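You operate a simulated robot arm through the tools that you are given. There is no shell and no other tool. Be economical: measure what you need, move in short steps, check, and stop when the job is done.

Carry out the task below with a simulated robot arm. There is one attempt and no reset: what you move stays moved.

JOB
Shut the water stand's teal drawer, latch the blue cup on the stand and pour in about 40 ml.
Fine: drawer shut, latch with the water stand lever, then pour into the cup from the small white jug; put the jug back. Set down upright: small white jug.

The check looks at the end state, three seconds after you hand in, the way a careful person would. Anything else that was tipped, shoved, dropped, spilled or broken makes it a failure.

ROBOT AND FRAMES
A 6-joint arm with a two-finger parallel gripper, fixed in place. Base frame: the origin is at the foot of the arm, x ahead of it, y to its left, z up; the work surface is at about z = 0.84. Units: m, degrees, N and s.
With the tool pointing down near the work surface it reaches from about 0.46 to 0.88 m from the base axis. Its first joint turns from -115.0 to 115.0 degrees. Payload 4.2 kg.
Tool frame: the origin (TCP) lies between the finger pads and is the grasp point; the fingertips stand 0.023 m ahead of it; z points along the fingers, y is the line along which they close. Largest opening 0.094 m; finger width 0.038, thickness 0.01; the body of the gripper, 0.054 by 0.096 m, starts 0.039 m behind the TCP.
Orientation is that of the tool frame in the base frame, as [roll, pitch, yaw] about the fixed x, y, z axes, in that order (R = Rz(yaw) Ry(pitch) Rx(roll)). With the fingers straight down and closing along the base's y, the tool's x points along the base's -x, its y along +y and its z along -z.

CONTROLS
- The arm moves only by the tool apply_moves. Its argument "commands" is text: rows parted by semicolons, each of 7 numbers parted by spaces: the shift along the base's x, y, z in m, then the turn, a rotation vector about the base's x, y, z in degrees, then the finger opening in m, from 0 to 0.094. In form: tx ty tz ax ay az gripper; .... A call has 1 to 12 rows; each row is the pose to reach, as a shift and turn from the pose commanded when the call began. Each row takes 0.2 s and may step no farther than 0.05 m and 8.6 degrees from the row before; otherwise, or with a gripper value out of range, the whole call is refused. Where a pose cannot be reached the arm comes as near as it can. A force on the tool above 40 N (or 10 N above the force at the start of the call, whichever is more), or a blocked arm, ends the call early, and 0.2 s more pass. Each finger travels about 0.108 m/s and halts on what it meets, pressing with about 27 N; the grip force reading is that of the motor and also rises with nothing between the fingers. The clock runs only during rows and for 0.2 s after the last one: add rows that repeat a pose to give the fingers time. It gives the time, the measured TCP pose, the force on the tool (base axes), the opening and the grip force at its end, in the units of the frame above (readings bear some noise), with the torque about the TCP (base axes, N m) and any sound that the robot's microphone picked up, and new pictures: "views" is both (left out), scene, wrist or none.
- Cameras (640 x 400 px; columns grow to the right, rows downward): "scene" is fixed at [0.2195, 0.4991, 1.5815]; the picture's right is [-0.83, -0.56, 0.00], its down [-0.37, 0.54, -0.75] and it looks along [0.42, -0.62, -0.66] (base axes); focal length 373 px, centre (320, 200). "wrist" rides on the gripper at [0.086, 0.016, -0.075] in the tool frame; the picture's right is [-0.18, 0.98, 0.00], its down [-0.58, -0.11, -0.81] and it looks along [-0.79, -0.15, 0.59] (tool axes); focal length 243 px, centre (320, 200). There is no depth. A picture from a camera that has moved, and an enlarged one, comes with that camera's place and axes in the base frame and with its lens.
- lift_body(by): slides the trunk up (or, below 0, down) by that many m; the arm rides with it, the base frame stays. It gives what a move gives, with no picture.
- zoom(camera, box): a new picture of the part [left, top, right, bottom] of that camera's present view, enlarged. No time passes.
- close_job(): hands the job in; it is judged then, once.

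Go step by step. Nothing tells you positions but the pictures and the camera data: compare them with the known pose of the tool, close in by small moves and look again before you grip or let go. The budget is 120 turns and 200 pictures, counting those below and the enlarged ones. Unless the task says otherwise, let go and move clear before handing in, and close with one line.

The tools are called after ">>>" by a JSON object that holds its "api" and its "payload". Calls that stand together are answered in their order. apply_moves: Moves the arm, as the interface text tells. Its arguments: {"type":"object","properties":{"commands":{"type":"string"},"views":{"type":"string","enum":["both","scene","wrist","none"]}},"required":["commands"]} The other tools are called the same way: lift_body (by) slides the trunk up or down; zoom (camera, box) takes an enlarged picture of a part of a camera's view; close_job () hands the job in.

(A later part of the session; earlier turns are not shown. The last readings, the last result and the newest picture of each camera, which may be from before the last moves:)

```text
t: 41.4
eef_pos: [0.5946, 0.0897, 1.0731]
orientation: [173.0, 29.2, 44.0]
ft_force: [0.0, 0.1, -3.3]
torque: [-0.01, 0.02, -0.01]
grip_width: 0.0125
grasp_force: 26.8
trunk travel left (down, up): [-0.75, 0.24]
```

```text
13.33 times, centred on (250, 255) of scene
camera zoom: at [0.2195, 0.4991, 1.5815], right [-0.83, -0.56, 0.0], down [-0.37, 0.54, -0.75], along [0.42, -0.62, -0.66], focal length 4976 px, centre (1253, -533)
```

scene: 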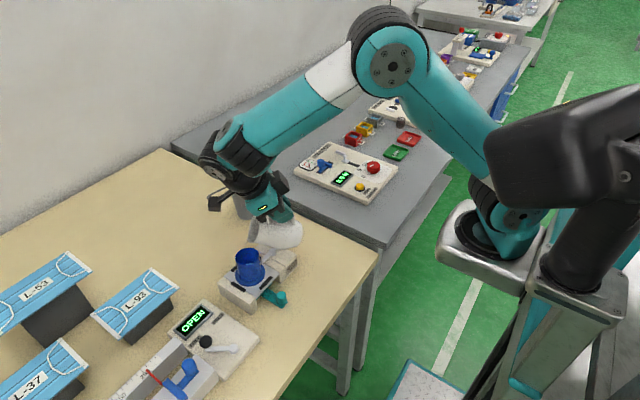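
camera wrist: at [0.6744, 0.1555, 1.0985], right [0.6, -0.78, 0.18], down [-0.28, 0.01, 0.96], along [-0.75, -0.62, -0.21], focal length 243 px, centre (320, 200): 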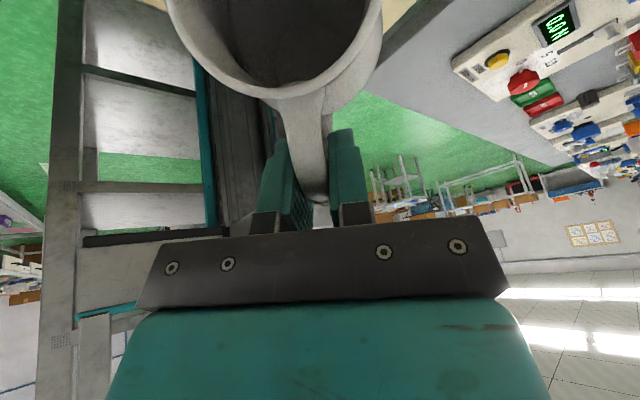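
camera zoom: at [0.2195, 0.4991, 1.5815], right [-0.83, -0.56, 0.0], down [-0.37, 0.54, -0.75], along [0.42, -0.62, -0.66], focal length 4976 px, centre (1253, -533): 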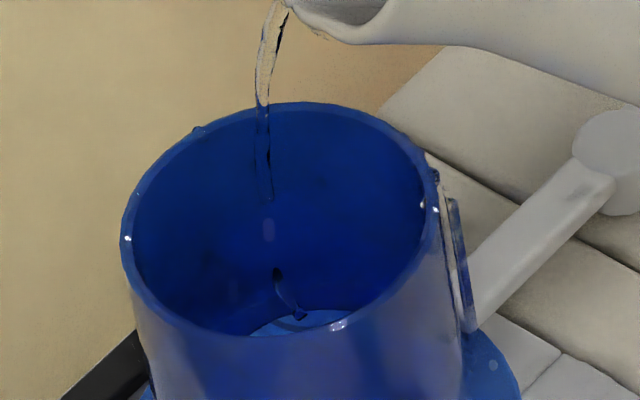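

I estimate about 30 ml in the cup by level, with water still flowing. I'll tip the jug back smoothly with a slight forward bias, so any dribble falls into the cup.

>>> {"api": "apply_moves", "payload": {"commands": "-0.001 -0.001 0 2.6 -2.15 0 0; -0.002 -0.002 0 5.1 -4.3 0 0; -0.003 -0.004 0 7.66 -6.43 0 0; -0.003 -0.004 0 7.66 -6.43 0 0", "views": "scene"}}

>>> {"api": "zoom", "payload": {"camera": "scene", "box": [225, 220, 275, 270]}}

```text
t: 42.4
eef_pos: [0.5924, 0.0852, 1.0737]
orientation: [174.2, 19.1, 44.4]
ft_force: [1.2, 0.4, -3.5]
torque: [-0.01, 0.09, 0.04]
grip_width: 0.0126
grasp_force: 26.8
trunk travel left (down, up): [-0.75, 0.24]
```

scene: 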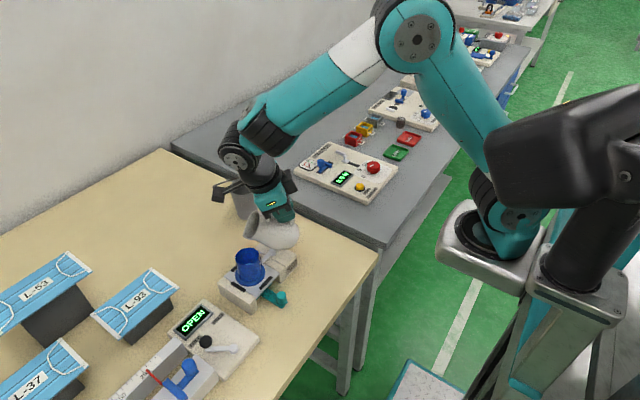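

```text
8.00 times, centred on (250, 245) of scene
camera zoom: at [0.2195, 0.4991, 1.5815], right [-0.83, -0.56, 0.0], down [-0.37, 0.54, -0.75], along [0.42, -0.62, -0.66], focal length 2986 px, centre (880, -160)
```

zoom: 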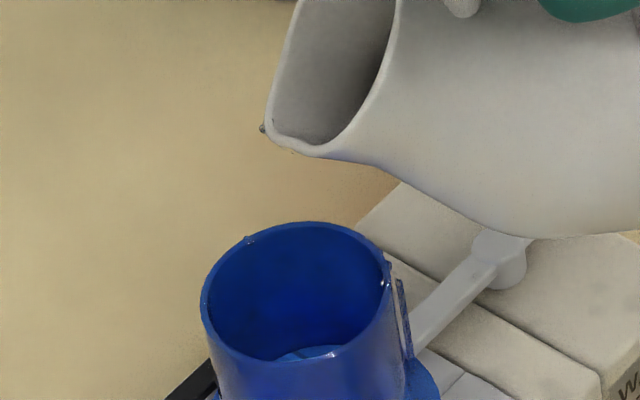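

Flow has stopped cleanly. I'll bring the jug upright above the cup and view the cup level from above.

>>> {"api": "apply_moves", "payload": {"commands": "0 0 0.01 5.9 -4.96 0 0; 0 0 0.02 11.8 -9.9 0 0; 0 0 0.03 17.7 -14.9 0 0; 0 0 0.04 23.6 -19.8 0 0; 0 0 0.04 29.5 -24.8 0 0; 0 0 0.04 35.4 -29.7 0 0; 0 0 0.04 41.4 -34.7 0 0; 0 0 0.04 41.4 -34.7 0 0"}}

>>> {"api": "zoom", "payload": {"camera": "scene", "box": [205, 200, 305, 300]}}

```text
t: 44.2
eef_pos: [0.5922, 0.0869, 1.1124]
orientation: [179.6, -34.7, 43.7]
ft_force: [0.0, 0.6, -4.5]
torque: [-0.12, 0.14, -0.02]
grip_width: 0.0122
grasp_force: 26.5
trunk travel left (down, up): [-0.75, 0.24]
camera wrist: at [0.624, 0.0947, 1.2228], right [0.57, -0.82, -0.1], down [-0.76, -0.56, 0.33], along [-0.33, -0.11, -0.94], focal length 243 px, centre (320, 200)
```

scene: 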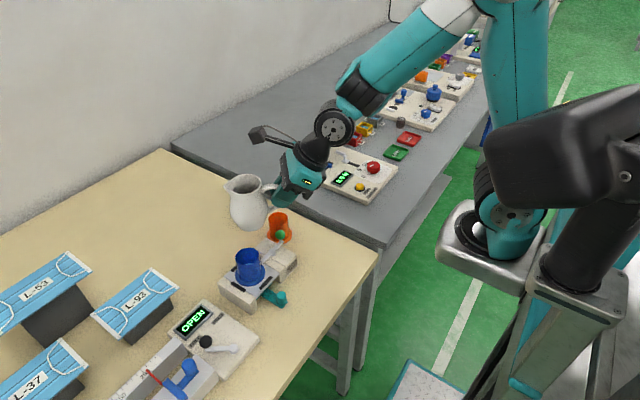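
wrist: 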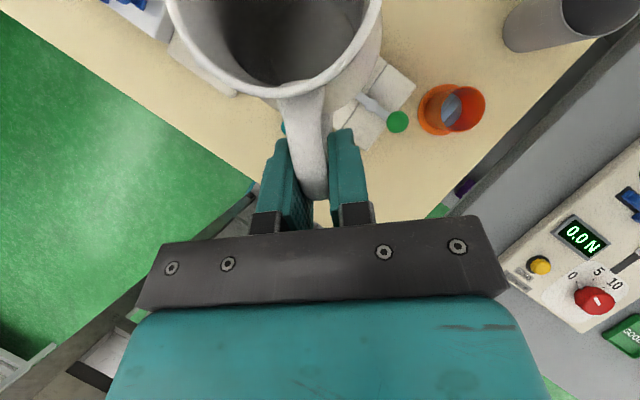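

```text
4.00 times, centred on (255, 250) of scene
camera zoom: at [0.2195, 0.4991, 1.5815], right [-0.83, -0.56, 0.0], down [-0.37, 0.54, -0.75], along [0.42, -0.62, -0.66], focal length 1493 px, centre (580, 0)
```

zoom: 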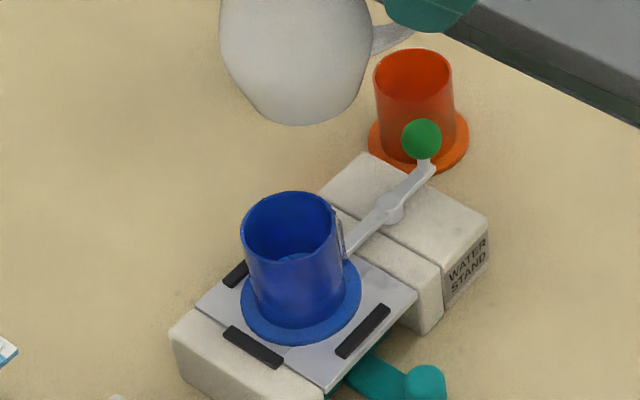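

>>> {"api": "zoom", "payload": {"camera": "scene", "box": [235, 245, 265, 275]}}

```text
13.33 times, centred on (250, 260) of scene
camera zoom: at [0.2195, 0.4991, 1.5815], right [-0.83, -0.56, 0.0], down [-0.37, 0.54, -0.75], along [0.42, -0.62, -0.66], focal length 4976 px, centre (1253, -600)
```

zoom: 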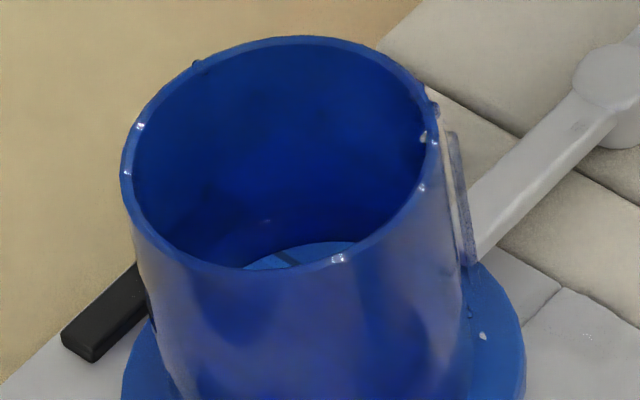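

The cup's level isn't readable from this camera. I'll turn the wrist so its camera looks steeply down into the cup, jug held upright and clear.

>>> {"api": "apply_moves", "payload": {"commands": "-0.02 0.015 0.01 0 0 7.4 0; -0.04 0.031 0.01 0 0 14.8 0; -0.057 0.046 0.01 0 0 22 0; -0.057 0.046 0.01 0 0 22 0", "views": "wrist"}}

```text
t: 45.2
eef_pos: [0.5341, 0.1326, 1.1231]
orientation: [179.6, -34.6, 65.6]
ft_force: [-0.6, -0.2, -3.1]
torque: [-0.18, 0.11, 0.0]
grip_width: 0.0127
grasp_force: 27.1
trunk travel left (down, up): [-0.75, 0.24]
camera wrist: at [0.5617, 0.1523, 1.2327], right [0.83, -0.55, -0.1], down [-0.49, -0.81, 0.33], along [-0.26, -0.23, -0.94], focal length 243 px, centre (320, 200)
```

wrist: 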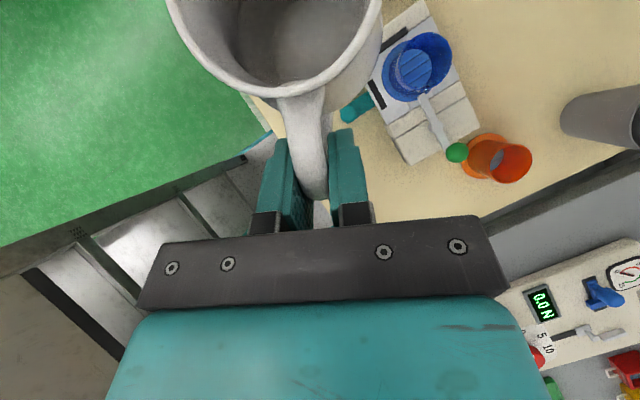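

>>> {"api": "zoom", "payload": {"camera": "wrist", "box": [375, 20, 455, 110]}}

>>> {"api": "zoom", "payload": {"camera": "wrist", "box": [180, 0, 390, 110]}}

>>> {"api": "zoom", "payload": {"camera": "wrist", "box": [450, 120, 550, 200]}}

```text
4.44 times, centred on (415, 65) of wrist
camera zoom: at [0.5617, 0.1523, 1.2327], right [0.83, -0.55, -0.1], down [-0.49, -0.81, 0.33], along [-0.26, -0.23, -0.94], focal length 1078 px, centre (-102, 800)
```

zoom: 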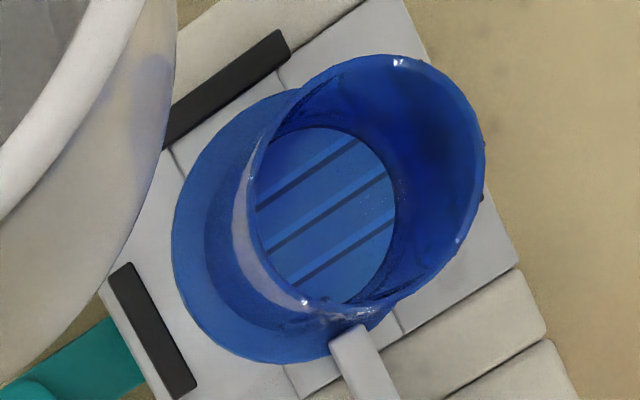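

```text
3.05 times, centred on (285, 55) of wrist
camera zoom: at [0.5617, 0.1523, 1.2327], right [0.83, -0.55, -0.1], down [-0.49, -0.81, 0.33], along [-0.26, -0.23, -0.94], focal length 739 px, centre (427, 642)
```

zoom: 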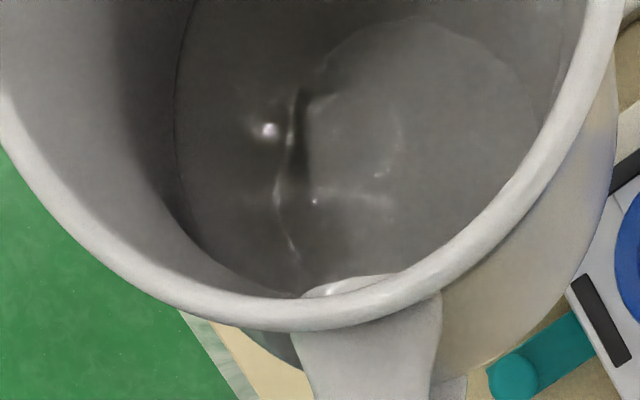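

```text
5.00 times, centred on (500, 160) of wrist
camera zoom: at [0.5617, 0.1523, 1.2327], right [0.83, -0.55, -0.1], down [-0.49, -0.81, 0.33], along [-0.26, -0.23, -0.94], focal length 1213 px, centre (-580, 400)
```

zoom: 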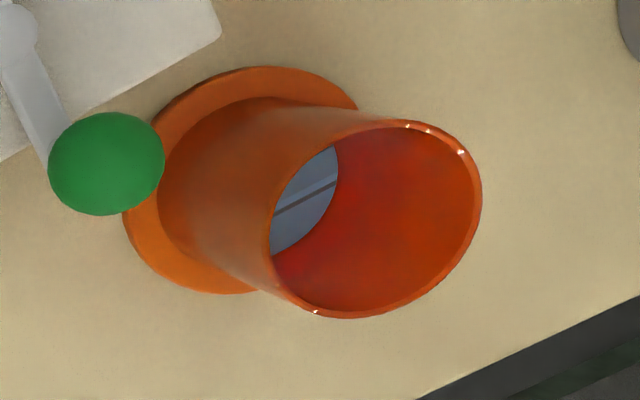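

>>> {"api": "zoom", "payload": {"camera": "wrist", "box": [400, 30, 440, 62]}}

>>> {"api": "zoom", "payload": {"camera": "wrist", "box": [395, 55, 445, 100]}}

```text
12.50 times, centred on (420, 46) of wrist
camera zoom: at [0.5617, 0.1523, 1.2327], right [0.83, -0.55, -0.1], down [-0.49, -0.81, 0.33], along [-0.26, -0.23, -0.94], focal length 3033 px, centre (-930, 2125)
```

zoom: 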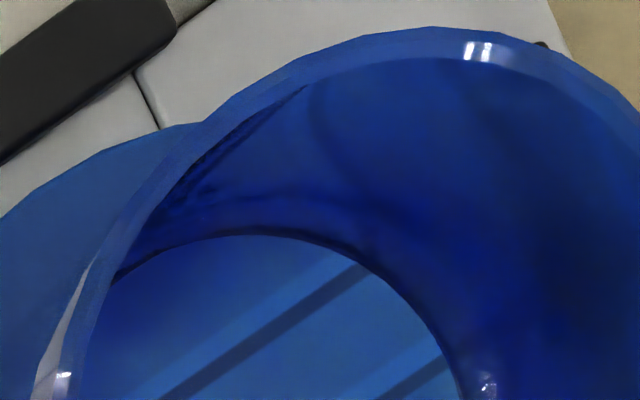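

```text
8.89 times, centred on (420, 78) of wrist
camera zoom: at [0.5617, 0.1523, 1.2327], right [0.83, -0.55, -0.1], down [-0.49, -0.81, 0.33], along [-0.26, -0.23, -0.94], focal length 2157 px, centre (-569, 1289)
```

zoom: 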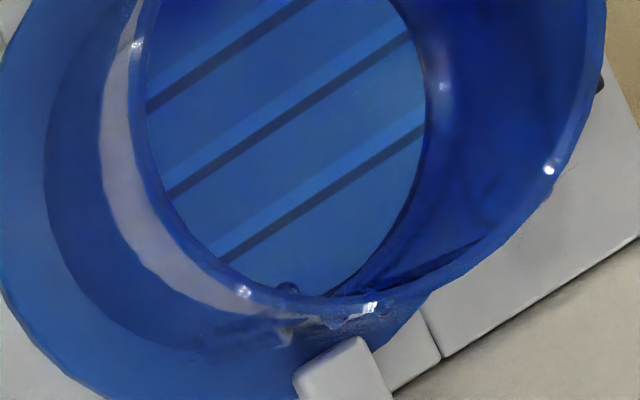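

>>> {"api": "zoom", "payload": {"camera": "wrist", "box": [200, 0, 400, 110]}}

```text
3.20 times, centred on (300, 55) of wrist
camera zoom: at [0.5617, 0.1523, 1.2327], right [0.83, -0.55, -0.1], down [-0.49, -0.81, 0.33], along [-0.26, -0.23, -0.94], focal length 776 px, centre (384, 664)
```

zoom: 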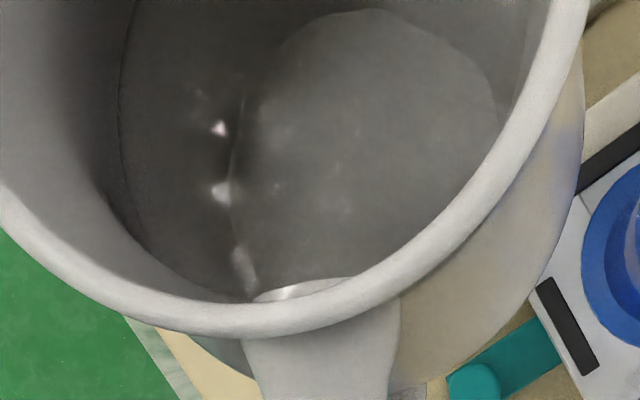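

My estimates from refraction and jug level cluster around 35–45 ml, close to the target. I'll return the jug above its original spot and take a better look at the cup afterwards.

>>> {"api": "apply_moves", "payload": {"commands": "0.04 -0.0113 0 0 0 0 0; 0.08 -0.0226 0 0 0 0 0; 0.12 -0.034 0 0 0 0 0; 0.16 -0.0453 0 0 0 0 0; 0.2 -0.0566 0 0 0 0 0; 0.238 -0.068 0 0 0 0.4 0; 0.238 -0.068 -0.04 0 0 0.4 0; 0.238 -0.068 -0.08 0 0 0.4 0; 0.238 -0.068 -0.12 0 0 0.4 0; 0.238 -0.068 -0.16 0 0 0.4 0; 0.238 -0.068 -0.185 0 0 0.4 0; 0.238 -0.068 -0.185 0 0 0.4 0"}}

>>> {"api": "zoom", "payload": {"camera": "scene", "box": [170, 170, 310, 300]}}

```text
t: 47.8
eef_pos: [0.7723, 0.0652, 0.9378]
orientation: [179.5, -34.7, 66.1]
ft_force: [0.8, -0.5, -3.6]
torque: [-0.16, 0.07, 0.0]
grip_width: 0.0128
grasp_force: 27.1
trunk travel left (down, up): [-0.75, 0.24]
camera wrist: at [0.7995, 0.0852, 1.0482], right [0.83, -0.54, -0.1], down [-0.49, -0.81, 0.33], along [-0.26, -0.23, -0.94], focal length 243 px, centre (320, 200)
```

scene: 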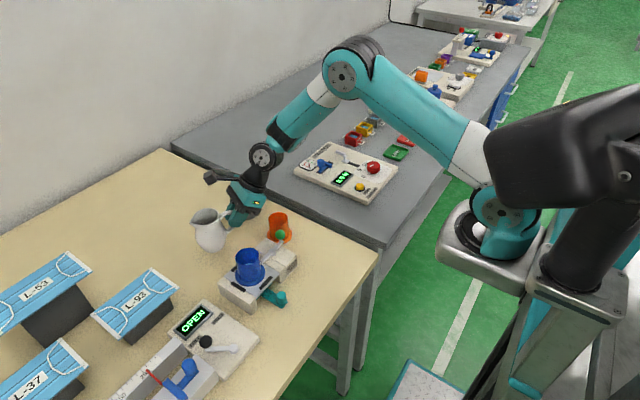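
wrist: 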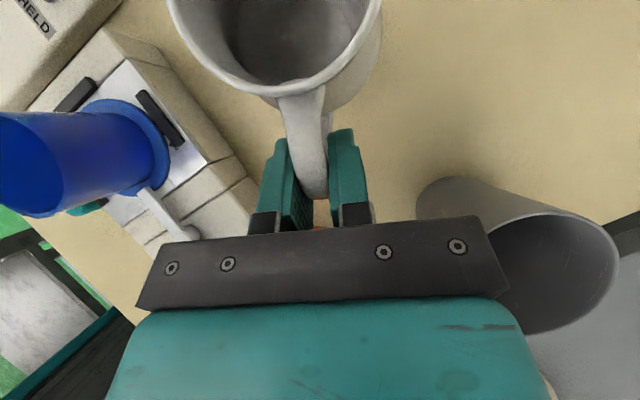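

```text
3.08 times, centred on (240, 235) of scene
camera zoom: at [0.2195, 0.4991, 1.5815], right [-0.83, -0.56, 0.0], down [-0.37, 0.54, -0.75], along [0.42, -0.62, -0.66], focal length 1148 px, centre (566, 92)
```

zoom: 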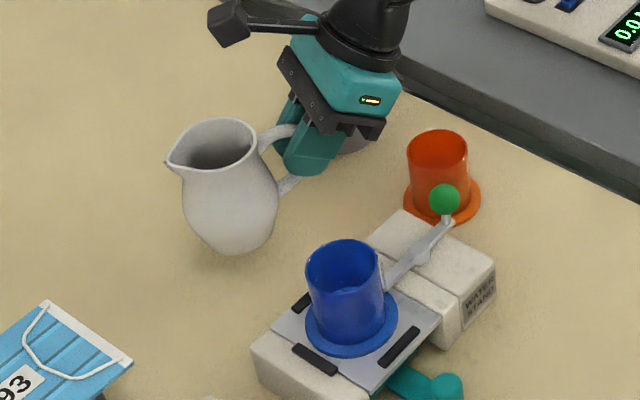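

>>> {"api": "zoom", "payload": {"camera": "wrist", "box": [0, 90, 190, 220]}}

>>> {"api": "zoom", "payload": {"camera": "scene", "box": [230, 240, 275, 285]}}

```text
3.08 times, centred on (95, 155) of wrist
camera zoom: at [0.7995, 0.0852, 1.0482], right [0.83, -0.54, -0.1], down [-0.49, -0.81, 0.33], along [-0.26, -0.23, -0.94], focal length 746 px, centre (1012, 338)
```

zoom: 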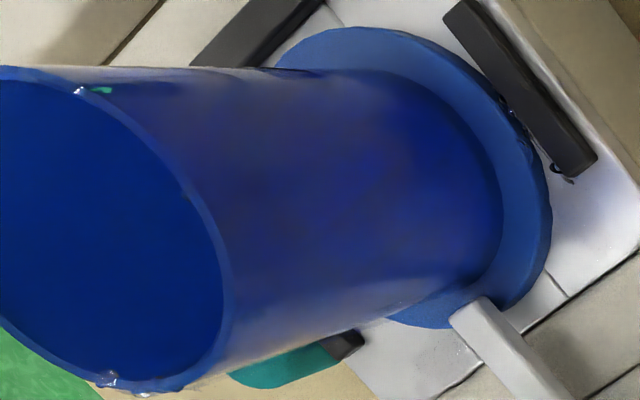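

```text
8.89 times, centred on (252, 262) of scene
camera zoom: at [0.2195, 0.4991, 1.5815], right [-0.83, -0.56, 0.0], down [-0.37, 0.54, -0.75], along [0.42, -0.62, -0.66], focal length 3318 px, centre (920, -356)
```

zoom: 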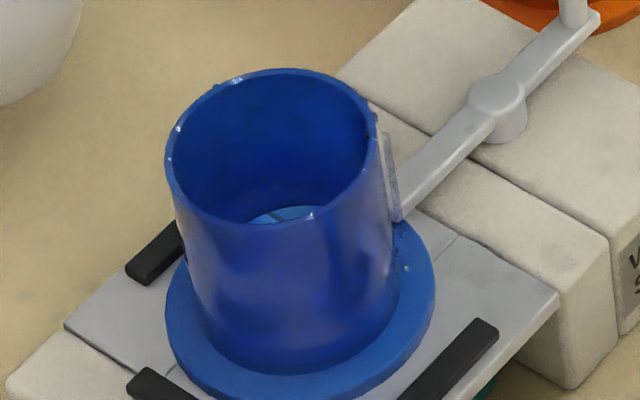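

Jug is upright over its spot. I'll lower it to the table.

>>> {"api": "apply_moves", "payload": {"commands": "0 0 -0.015 0 0 0 0; 0 0 -0.025 0 0 0 0; 0 0 -0.029 0 0 0 0; 0 0 -0.029 0 0 0 0", "views": "none"}}

```text
t: 48.8
eef_pos: [0.7732, 0.0643, 0.9104]
orientation: [179.5, -34.5, 66.1]
ft_force: [0.6, 0.1, -3.1]
torque: [-0.2, 0.1, 0.01]
grip_width: 0.0125
grasp_force: 26.6
trunk travel left (down, up): [-0.75, 0.24]
```

>>> {"api": "apply_moves", "payload": {"commands": "0 0 -0.002 0 0 0 0; 0 0 -0.003 0 0 0 0; 0 0 -0.003 0 0 0 0", "views": "none"}}

```text
t: 49.6
eef_pos: [0.7726, 0.0651, 0.908]
orientation: [179.3, -34.8, 66.1]
ft_force: [-1.5, -0.7, 12.8]
torque: [0.74, 0.17, 0.07]
grip_width: 0.0127
grasp_force: 26.6
trunk travel left (down, up): [-0.75, 0.24]
```

Contact with the table. I'll ease up 1 mm, open and retreat along the approach line.

>>> {"api": "apply_moves", "payload": {"commands": "0 0 0.0015 0 0 0 0; 0 0 0.0015 0 0 0 0.02; 0 0 0.0015 0 0 0 0.04; 0 0 0.0015 0 0 0 0.045; -0.008 -0.0183 0.030 0 0 0 0.045; -0.0164 -0.0367 0.059 0 0 0 0.045; -0.0234 -0.0524 0.085 0 0 0 0.045; -0.0234 -0.0524 0.125 0 0 0 0.045"}}

>>> {"api": "zoom", "payload": {"camera": "scene", "box": [170, 170, 310, 300]}}

```text
t: 51.4
eef_pos: [0.7492, 0.0111, 1.0307]
orientation: [179.5, -34.5, 66.0]
ft_force: [0.4, 0.1, -1.0]
torque: [0.0, 0.04, 0.01]
grip_width: 0.0451
grasp_force: 0.1
trunk travel left (down, up): [-0.75, 0.24]
camera wrist: at [0.7763, 0.0314, 1.1411], right [0.84, -0.54, -0.1], down [-0.48, -0.81, 0.33], along [-0.26, -0.23, -0.94], focal length 243 px, centre (320, 200)
```

scene: 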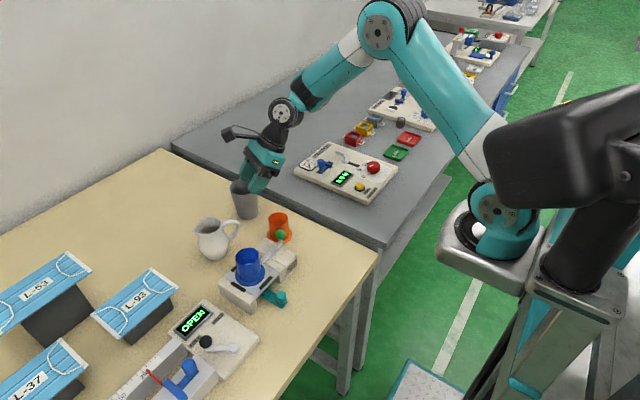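
wrist: 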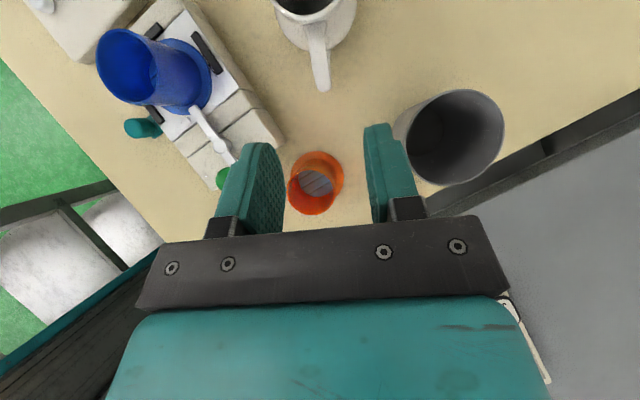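

```text
3.08 times, centred on (240, 235) of scene
camera zoom: at [0.2195, 0.4991, 1.5815], right [-0.83, -0.56, 0.0], down [-0.37, 0.54, -0.75], along [0.42, -0.62, -0.66], focal length 1148 px, centre (566, 92)
```

zoom: 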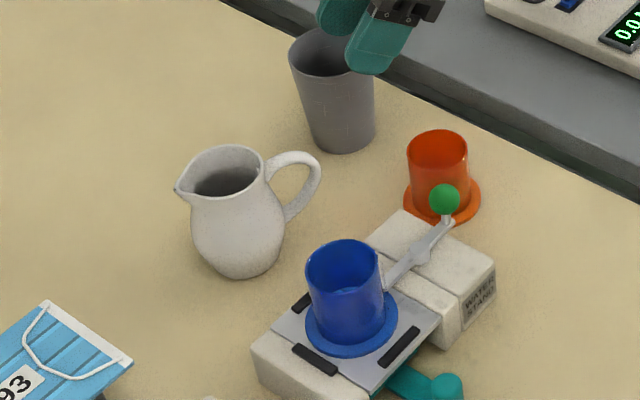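

Jug is standing upright at its place. Now I move the camera nearly above the cup to judge the fill.

>>> {"api": "apply_moves", "payload": {"commands": "-0.035 0.02 0.02 0 0 0 0.045; -0.07 0.04 0.02 0 0 0 0.045; -0.105 0.06 0.02 0 0 0 0.045; -0.134 0.079 0.02 0 0 0 0.045; -0.134 0.079 0.02 0 0 0 0.045", "views": "wrist"}}

>>> {"api": "zoom", "payload": {"camera": "wrist", "box": [250, 0, 410, 110]}}

```text
t: 52.6
eef_pos: [0.6152, 0.0906, 1.0516]
orientation: [179.5, -34.7, 66.0]
ft_force: [-0.5, 0.0, 0.3]
torque: [0.04, 0.04, -0.02]
grip_width: 0.0447
grasp_force: 0.1
trunk travel left (down, up): [-0.75, 0.24]
camera wrist: at [0.6415, 0.1109, 1.1614], right [0.83, -0.54, -0.1], down [-0.49, -0.81, 0.33], along [-0.26, -0.23, -0.94], focal length 243 px, centre (320, 200)
```

wrist: 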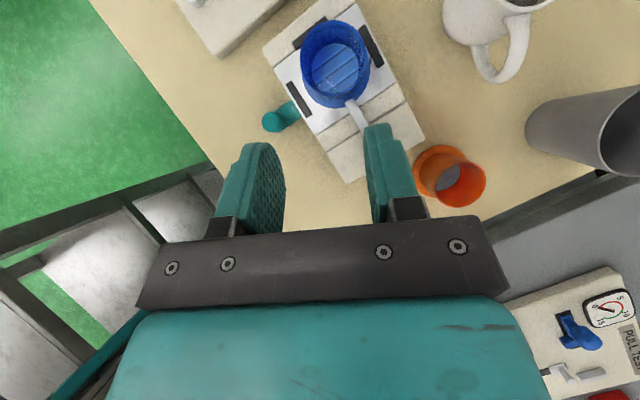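

```text
3.64 times, centred on (330, 55) of wrist
camera zoom: at [0.6415, 0.1109, 1.1614], right [0.83, -0.54, -0.1], down [-0.49, -0.81, 0.33], along [-0.26, -0.23, -0.94], focal length 882 px, centre (284, 727)
```

zoom: 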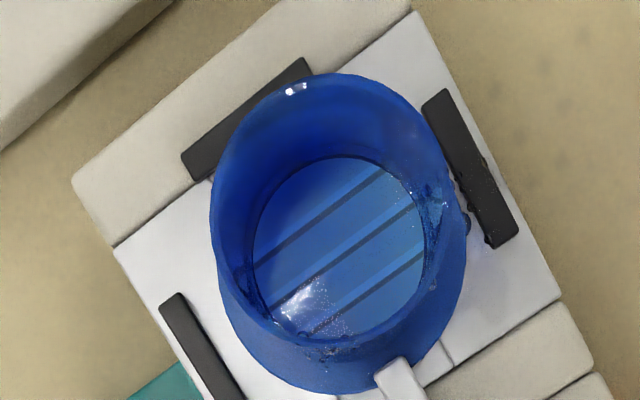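

For calibration, I'll take the identical view over the empty orange cup, which is the same shape.

>>> {"api": "apply_moves", "payload": {"commands": "0.011 -0.033 0.02 0 0 0 0.045; 0.022 -0.066 0.02 0 0 0 0.045; 0.033 -0.099 0 0 0 0 0.045; 0.044 -0.132 -0.03 0 0 0 0.045; 0.0555 -0.1635 -0.047 0 0 0 0.045; 0.0555 -0.1635 -0.047 0 0 0 0.045", "views": "wrist"}}

>>> {"api": "zoom", "payload": {"camera": "wrist", "box": [250, 0, 410, 110]}}

```text
t: 54.0
eef_pos: [0.672, -0.0731, 1.0037]
orientation: [179.5, -34.6, 66.1]
ft_force: [-0.9, 0.1, 0.4]
torque: [0.02, 0.03, 0.0]
grip_width: 0.0448
grasp_force: 0.1
trunk travel left (down, up): [-0.75, 0.24]
camera wrist: at [0.6983, -0.0529, 1.1142], right [0.84, -0.54, -0.1], down [-0.49, -0.81, 0.33], along [-0.26, -0.23, -0.94], focal length 243 px, centre (320, 200)
```

wrist: 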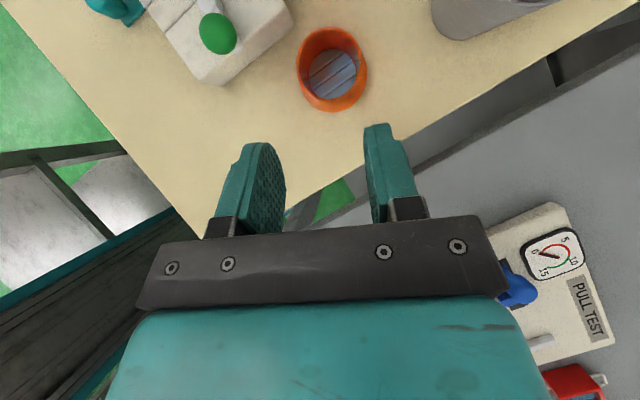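

```text
3.64 times, centred on (330, 55) of wrist
camera zoom: at [0.6983, -0.0529, 1.1142], right [0.84, -0.54, -0.1], down [-0.49, -0.81, 0.33], along [-0.26, -0.23, -0.94], focal length 882 px, centre (284, 727)
```

zoom: 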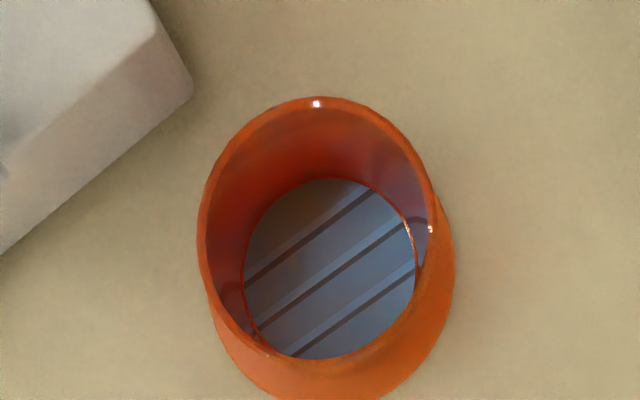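

The two cups' floors look alike, so the overhead parallax is not conclusive; the jug's level drop suggests only about 25–30 ml. I'll go back over the blue cup, closer, to find the waterline.

>>> {"api": "apply_moves", "payload": {"commands": "-0.011 0.033 0.03 0 0 0 0.045; -0.022 0.066 0.06 0 0 0 0.045; -0.033 0.099 0.065 0 0 0 0.045; -0.044 0.132 0.065 0 0 0 0.045; -0.0555 0.155 0.04 0 0 0 0.045; -0.0555 0.155 0.02 0 0 0 0.045; -0.0555 0.155 0.02 0 0 0 0.045", "views": "wrist"}}

>>> {"api": "zoom", "payload": {"camera": "wrist", "box": [280, 0, 390, 90]}}

```text
t: 55.6
eef_pos: [0.6158, 0.0833, 1.0247]
orientation: [179.5, -34.6, 66.1]
ft_force: [0.0, 0.4, 0.7]
torque: [-0.01, -0.02, -0.01]
grip_width: 0.0452
grasp_force: 0.0
trunk travel left (down, up): [-0.75, 0.24]
camera wrist: at [0.6422, 0.1029, 1.1341], right [0.83, -0.54, -0.1], down [-0.49, -0.81, 0.33], along [-0.26, -0.23, -0.94], focal length 243 px, centre (320, 200)
```

wrist: 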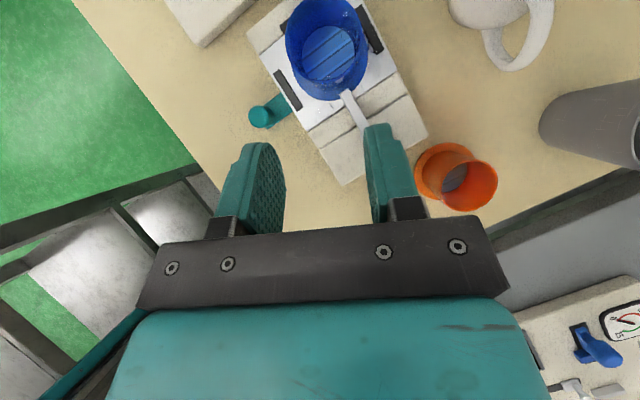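

```text
4.44 times, centred on (335, 45) of wrist
camera zoom: at [0.6422, 0.1029, 1.1341], right [0.83, -0.54, -0.1], down [-0.49, -0.81, 0.33], along [-0.26, -0.23, -0.94], focal length 1078 px, centre (253, 889)
```

zoom: 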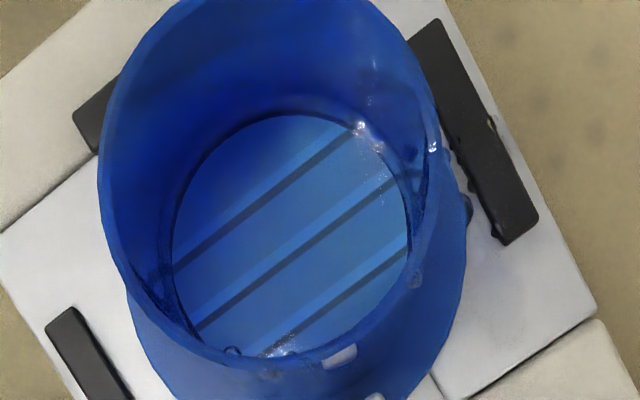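

>>> {"api": "zoom", "payload": {"camera": "wrist", "box": [298, 10, 346, 46]}}

>>> {"api": "zoom", "payload": {"camera": "wrist", "box": [295, 45, 343, 81]}}

>>> {"api": "zoom", "payload": {"camera": "wrist", "box": [345, 10, 393, 46]}}

```text
11.11 times, centred on (322, 28) of wrist
camera zoom: at [0.6422, 0.1029, 1.1341], right [0.83, -0.54, -0.1], down [-0.49, -0.81, 0.33], along [-0.26, -0.23, -0.94], focal length 2696 px, centre (298, 2111)
```

zoom: 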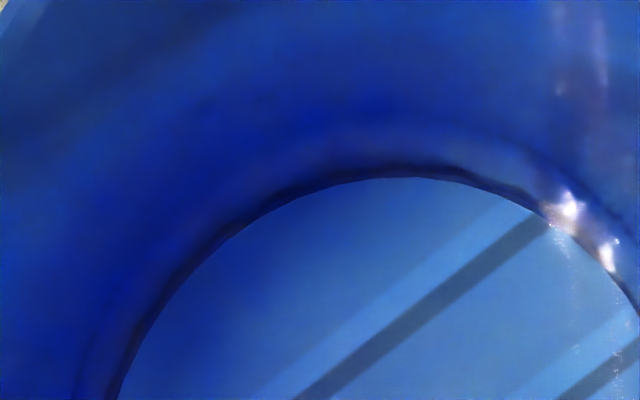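

```text
11.11 times, centred on (319, 63) of wrist
camera zoom: at [0.6422, 0.1029, 1.1341], right [0.83, -0.54, -0.1], down [-0.49, -0.81, 0.33], along [-0.26, -0.23, -0.94], focal length 2696 px, centre (331, 1722)
```

zoom: 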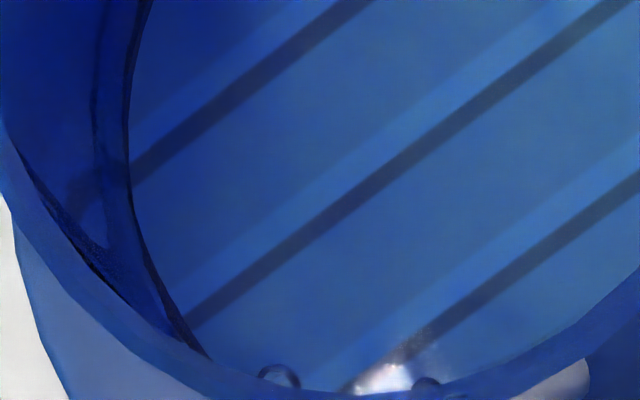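

```text
11.11 times, centred on (369, 28) of wrist
camera zoom: at [0.6422, 0.1029, 1.1341], right [0.83, -0.54, -0.1], down [-0.49, -0.81, 0.33], along [-0.26, -0.23, -0.94], focal length 2696 px, centre (-224, 2111)
```

zoom: 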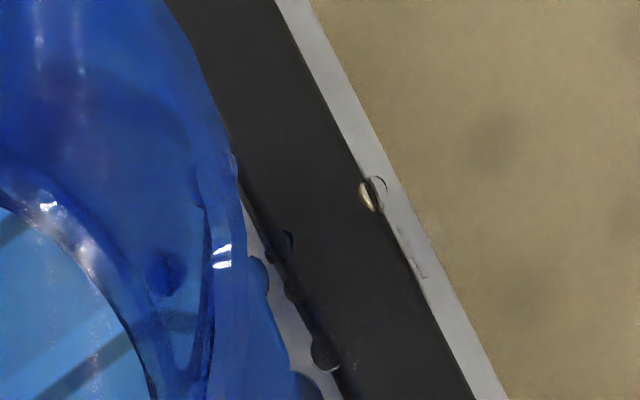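

The waterline suggests roughly 25 ml, so about 15 ml more is needed. I'll re-grasp the jug, starting at the pregrasp pose.

>>> {"api": "apply_moves", "payload": {"commands": "0.035 -0.02 0.03 0 0 0 0.045; 0.07 -0.04 0.03 0 0 0 0.045; 0.105 -0.06 0.03 0 0 0 0.045; 0.1334 -0.0711 0.02 0 0 0 0.045; 0.1334 -0.0711 -0.02 0 0 0 0.045; 0.1404 -0.0548 -0.0577 0 0 0 0.045; 0.148 -0.037 -0.088 0 0 0 0.045; 0.148 -0.037 -0.088 0 0 0 0.045"}}

>>> {"api": "zoom", "payload": {"camera": "wrist", "box": [200, 20, 440, 240]}}

```text
refused: row 1 steps farther than a row can; nothing moved
```

```text
1.82 times, centred on (320, 130) of wrist
camera zoom: at [0.6422, 0.1029, 1.1341], right [0.83, -0.54, -0.1], down [-0.49, -0.81, 0.33], along [-0.26, -0.23, -0.94], focal length 441 px, centre (320, 327)
```

zoom: 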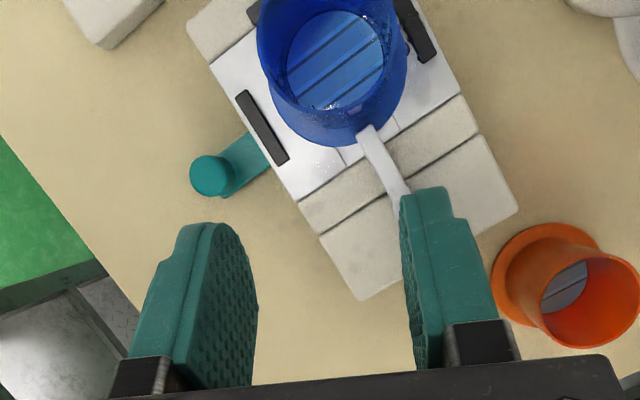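

>>> {"api": "apply_moves", "payload": {"commands": "0.02 -0.012 0.03 0 0 0 0.045; 0.06 -0.034 0.03 0 0 0 0.045; 0.1 -0.056 0.03 0 0 0 0.045; 0.1334 -0.0711 0.02 0 0 0 0.045; 0.1334 -0.0711 -0.02 0 0 0 0.045; 0.1404 -0.0548 -0.0577 0 0 0 0.045; 0.148 -0.037 -0.088 0 0 0 0.045; 0.148 -0.037 -0.088 0 0 0 0.045"}}

>>> {"api": "zoom", "payload": {"camera": "wrist", "box": [200, 20, 440, 240]}}

```text
t: 57.4
eef_pos: [0.7645, 0.0457, 0.9365]
orientation: [179.6, -34.6, 66.0]
ft_force: [-0.4, 0.4, 0.1]
torque: [0.02, 0.0, 0.01]
grip_width: 0.0451
grasp_force: 0.1
trunk travel left (down, up): [-0.75, 0.24]
camera wrist: at [0.7903, 0.0654, 1.0465], right [0.83, -0.54, -0.1], down [-0.49, -0.81, 0.33], along [-0.26, -0.23, -0.94], focal length 243 px, centre (320, 200)
```

scene: 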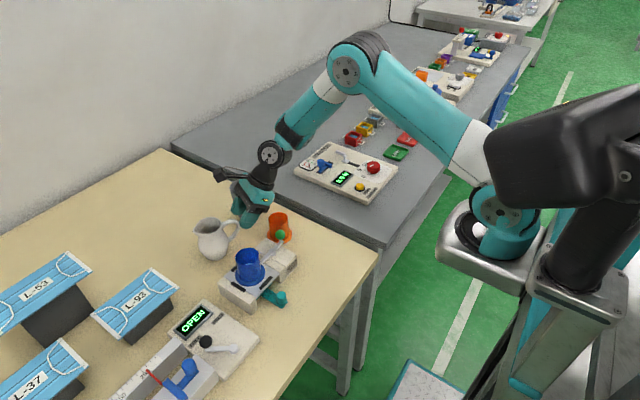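
wrist: 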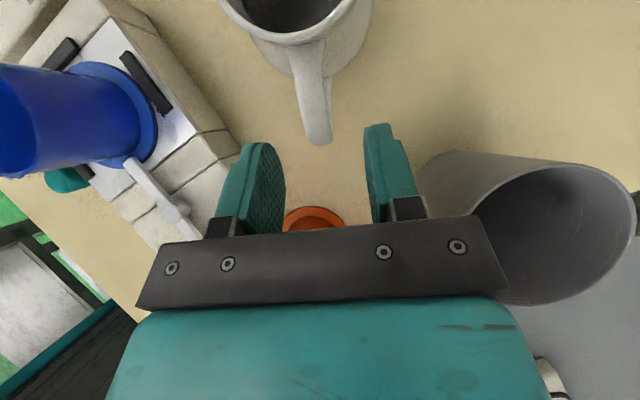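

```text
1.82 times, centred on (320, 130) of wrist
camera zoom: at [0.7903, 0.0654, 1.0465], right [0.83, -0.54, -0.1], down [-0.49, -0.81, 0.33], along [-0.26, -0.23, -0.94], focal length 441 px, centre (320, 327)
```

zoom: 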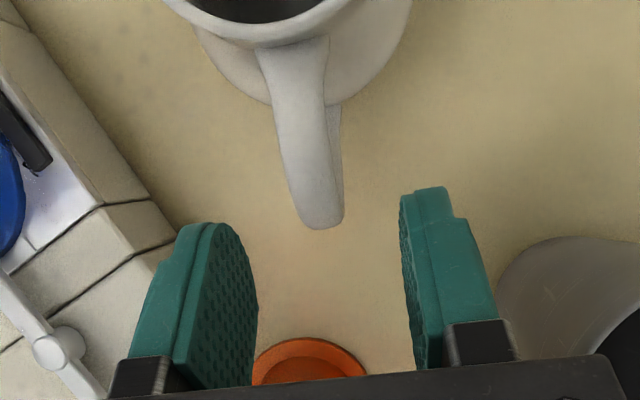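

>>> {"api": "apply_moves", "payload": {"commands": "0.004 0.009 -0.014 0 0 0 0.045; 0.0085 0.0188 -0.0285 0 0 0 0.045; 0.0085 0.0188 -0.0285 0 0 0 0.03; 0.0085 0.0188 -0.0285 0 0 0 0.015; 0.0085 0.0188 -0.0285 0 0 0 0; 0.0085 0.0188 -0.0285 0 0 0 0"}}

```text
t: 58.8
eef_pos: [0.7722, 0.0639, 0.908]
orientation: [179.6, -34.5, 66.1]
ft_force: [1.0, 1.3, 0.2]
torque: [0.15, 0.05, -0.03]
grip_width: 0.0125
grasp_force: 27.0
trunk travel left (down, up): [-0.75, 0.24]
camera wrist: at [0.7989, 0.0846, 1.0175], right [0.84, -0.54, -0.1], down [-0.49, -0.81, 0.33], along [-0.26, -0.23, -0.94], focal length 243 px, centre (320, 200)
```

scene: 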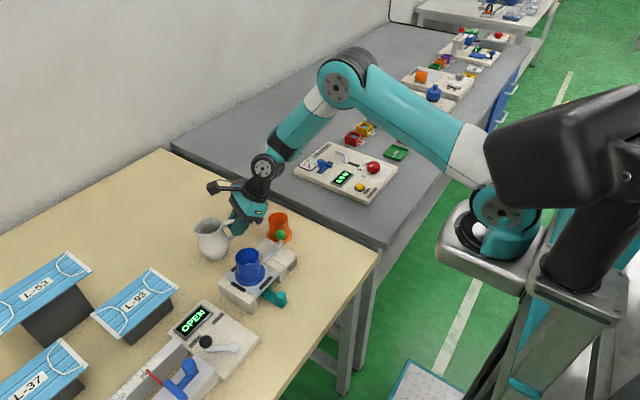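
wrist: 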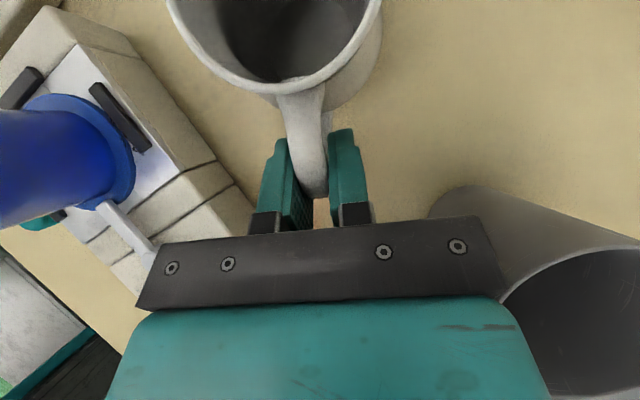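

Same grip as before. I'll lift and tilt 45° at this spot.

>>> {"api": "apply_moves", "payload": {"commands": "0 0 0.02 0 0 0 0; 0 0 0.06 0 0 0 0; 0 0 0.1 0 0 0 0; 0 0 0.13 -7.155 2.25 0 0; 0 0 0.16 -14.31 4.5 0 0; 0 0 0.18 -21.46 6.75 0 0; 0 0 0.19 -28.62 9 0 0; 0 0 0.19 -35.8 11.25 0 0; 0 0 0.19 -42.93 13.5 0 0; 0 0 0.19 -42.93 13.5 0 0", "views": "scene"}}

```text
t: 61.0
eef_pos: [0.7713, 0.0637, 1.0981]
orientation: [174.9, 10.2, 67.2]
ft_force: [-0.8, -1.0, -3.6]
torque: [-0.07, 0.01, 0.0]
grip_width: 0.0125
grasp_force: 26.8
trunk travel left (down, up): [-0.75, 0.24]
```

scene: 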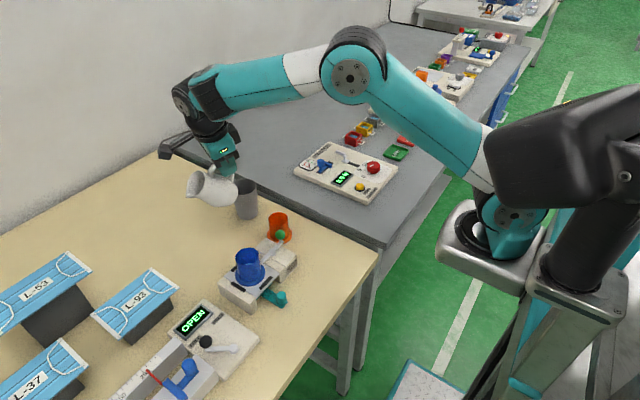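

>>> {"api": "apply_moves", "payload": {"commands": "-0.04 0.001 0.015 0 0 -5 0; -0.08 0.003 0.015 0 0 -10 0; -0.12 0.004 0.015 0 0 -15 0; -0.16 0.005 0.015 0 0 -20 0; -0.1965 0.0063 0.01 0 0 -22.4 0; -0.1965 0.0063 0.002 0 0 -22.4 0; -0.1965 0.0063 0.002 0 0 -22.4 0", "views": "scene"}}

>>> {"api": "zoom", "payload": {"camera": "scene", "box": [190, 170, 310, 300]}}

```text
t: 62.6
eef_pos: [0.5747, 0.0695, 1.1002]
orientation: [174.9, 10.2, 44.8]
ft_force: [0.5, -0.4, -3.2]
torque: [-0.05, 0.05, 0.0]
grip_width: 0.0127
grasp_force: 26.9
trunk travel left (down, up): [-0.75, 0.24]
```

scene: 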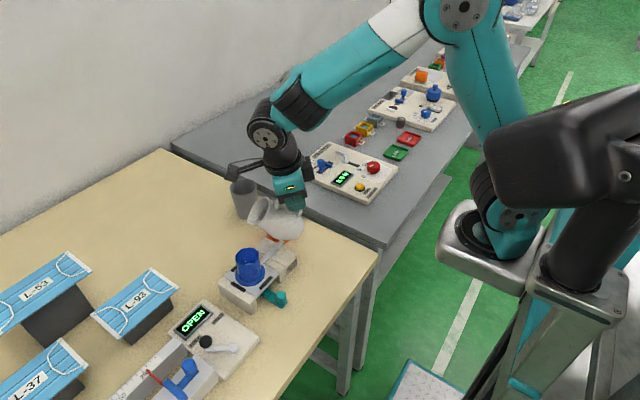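

```text
3.08 times, centred on (250, 235) of scene
camera zoom: at [0.2195, 0.4991, 1.5815], right [-0.83, -0.56, 0.0], down [-0.37, 0.54, -0.75], along [0.42, -0.62, -0.66], focal length 1148 px, centre (535, 92)
```

zoom: 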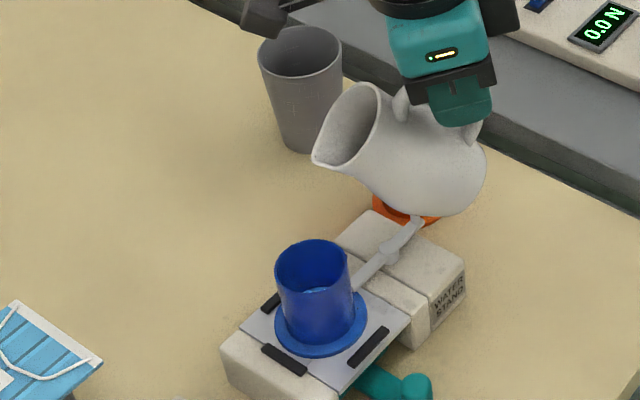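

>>> {"api": "apply_moves", "payload": {"commands": "0.010 0.011 -0.015 -5 4.2 0 0; 0.0205 0.022 -0.030 -9.2 7.7 0 0; 0.0205 0.022 -0.030 -9.2 7.7 0 0", "views": "scene"}}

>>> {"api": "zoom", "payload": {"camera": "scene", "box": [215, 215, 275, 275]}}

```text
t: 63.4
eef_pos: [0.5964, 0.0915, 1.0691]
orientation: [173.7, 22.0, 44.4]
ft_force: [0.0, 0.5, -2.6]
torque: [-0.05, 0.07, 0.01]
grip_width: 0.0127
grasp_force: 27.1
trunk travel left (down, up): [-0.75, 0.24]
```

scene: 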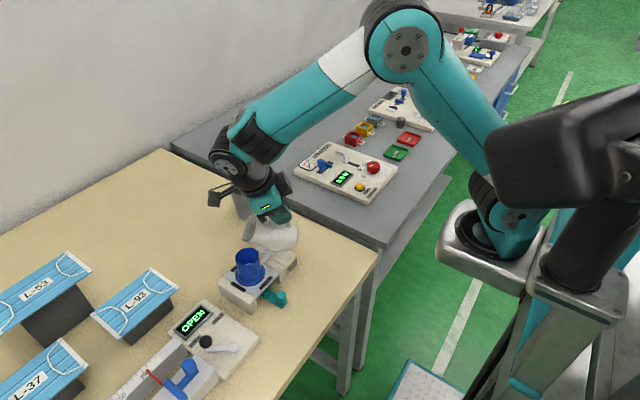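

```text
6.67 times, centred on (245, 245) of scene
camera zoom: at [0.2195, 0.4991, 1.5815], right [-0.83, -0.56, 0.0], down [-0.37, 0.54, -0.75], along [0.42, -0.62, -0.66], focal length 2488 px, centre (820, -100)
```

zoom: 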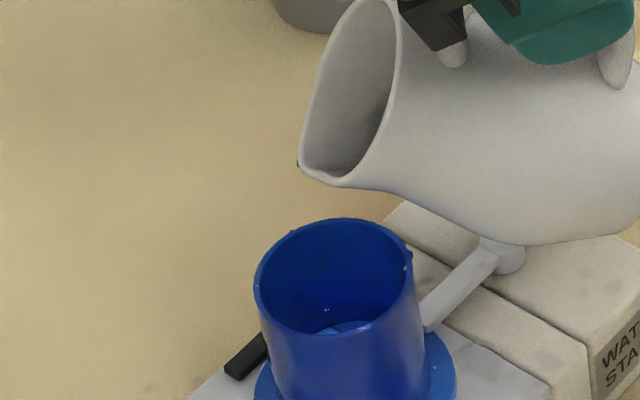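

Spout is centred, no flow yet. Now a short pour: quickly to 67°, hold 0.6 s, then back up.

>>> {"api": "apply_moves", "payload": {"commands": "0.002 0.0024 0.006 -3.83 3.2 0 0; 0.0039 0.0046 0.012 -7.66 6.43 0 0; 0.0039 0.0046 0.012 -7.66 6.43 0 0; 0.0039 0.0046 0.012 -7.66 6.43 0 0; 0.0039 0.0046 0.012 -7.66 6.43 0 0; 0.003 0.0036 0.008 -2.3 1.93 0 0; 0.002 0.002 0.006 3.5 -2.9 0 0; 0 0 0.006 6.1 -5.1 0 0", "views": "scene"}}

>>> {"api": "zoom", "payload": {"camera": "scene", "box": [215, 215, 275, 275]}}

```text
t: 65.2
eef_pos: [0.5956, 0.0931, 1.0758]
orientation: [174.6, 14.1, 44.6]
ft_force: [0.8, 0.1, -3.4]
torque: [-0.03, 0.04, 0.02]
grip_width: 0.0125
grasp_force: 26.5
trunk travel left (down, up): [-0.75, 0.24]
```

scene: 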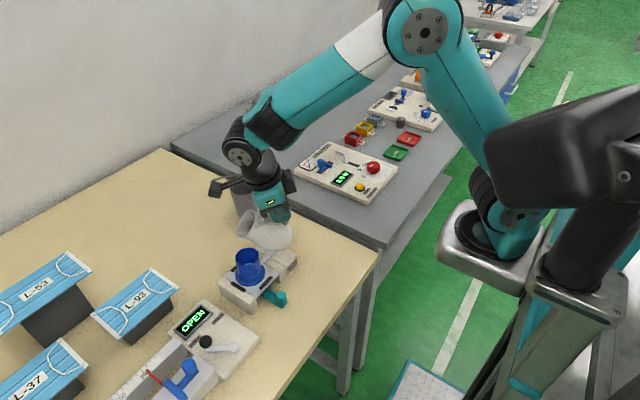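

```text
6.67 times, centred on (245, 245) of scene
camera zoom: at [0.2195, 0.4991, 1.5815], right [-0.83, -0.56, 0.0], down [-0.37, 0.54, -0.75], along [0.42, -0.62, -0.66], focal length 2488 px, centre (820, -100)
```

zoom: 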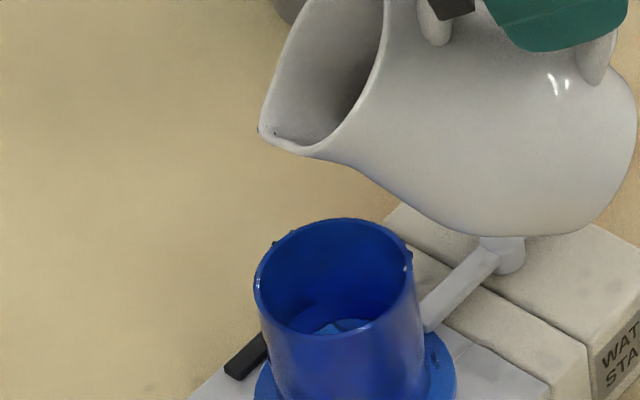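

>>> {"api": "zoom", "payload": {"camera": "scene", "box": [235, 245, 265, 275]}}

>>> {"api": "apply_moves", "payload": {"commands": "-0.004 -0.005 0.008 4 -3.4 0 0; -0.008 -0.009 0.016 9.8 -8.2 0 0; -0.008 -0.01 0.025 15.7 -13.2 0 0; -0.008 -0.01 0.035 21.6 -18.1 0 0; -0.008 -0.01 0.04 27.5 -23.1 0 0; -0.008 -0.01 0.04 33.4 -28 0 0; -0.008 -0.01 0.04 37.6 -31.5 0 0; -0.008 -0.01 0.04 37.6 -31.5 0 0", "views": "scene"}}

>>> {"api": "zoom", "payload": {"camera": "scene", "box": [235, 245, 265, 275]}}

```text
13.33 times, centred on (250, 260) of scene
camera zoom: at [0.2195, 0.4991, 1.5815], right [-0.83, -0.56, 0.0], down [-0.37, 0.54, -0.75], along [0.42, -0.62, -0.66], focal length 4976 px, centre (1253, -600)
```

zoom: 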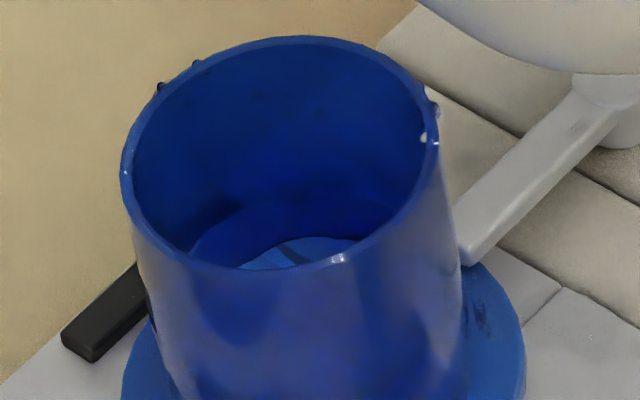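

```text
t: 67.0
eef_pos: [0.5874, 0.0833, 1.1154]
orientation: [179.6, -34.7, 43.8]
ft_force: [0.0, -0.6, -3.4]
torque: [-0.17, 0.17, 0.01]
grip_width: 0.0126
grasp_force: 27.8
trunk travel left (down, up): [-0.75, 0.24]
```

scene: 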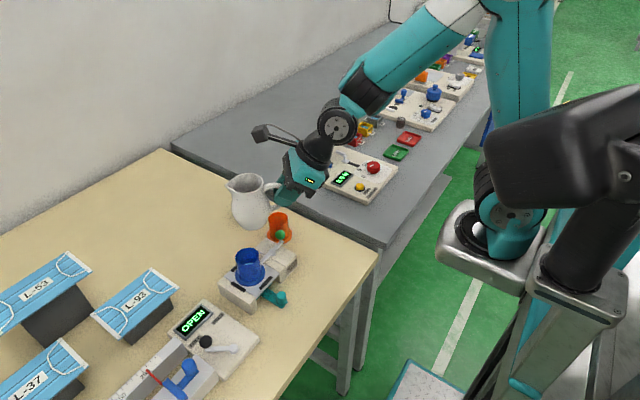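

```text
13.33 times, centred on (250, 260) of scene
camera zoom: at [0.2195, 0.4991, 1.5815], right [-0.83, -0.56, 0.0], down [-0.37, 0.54, -0.75], along [0.42, -0.62, -0.66], focal length 4976 px, centre (1253, -600)
```

zoom: 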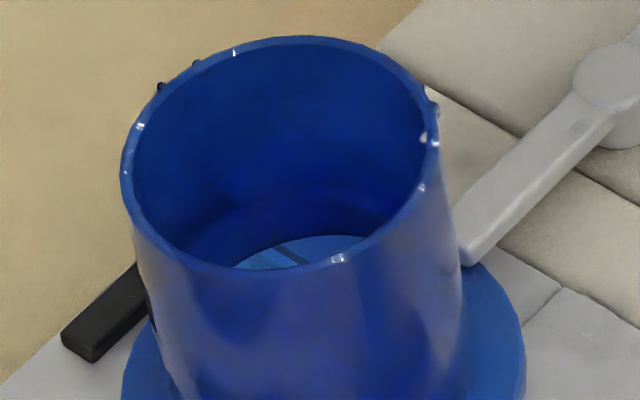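

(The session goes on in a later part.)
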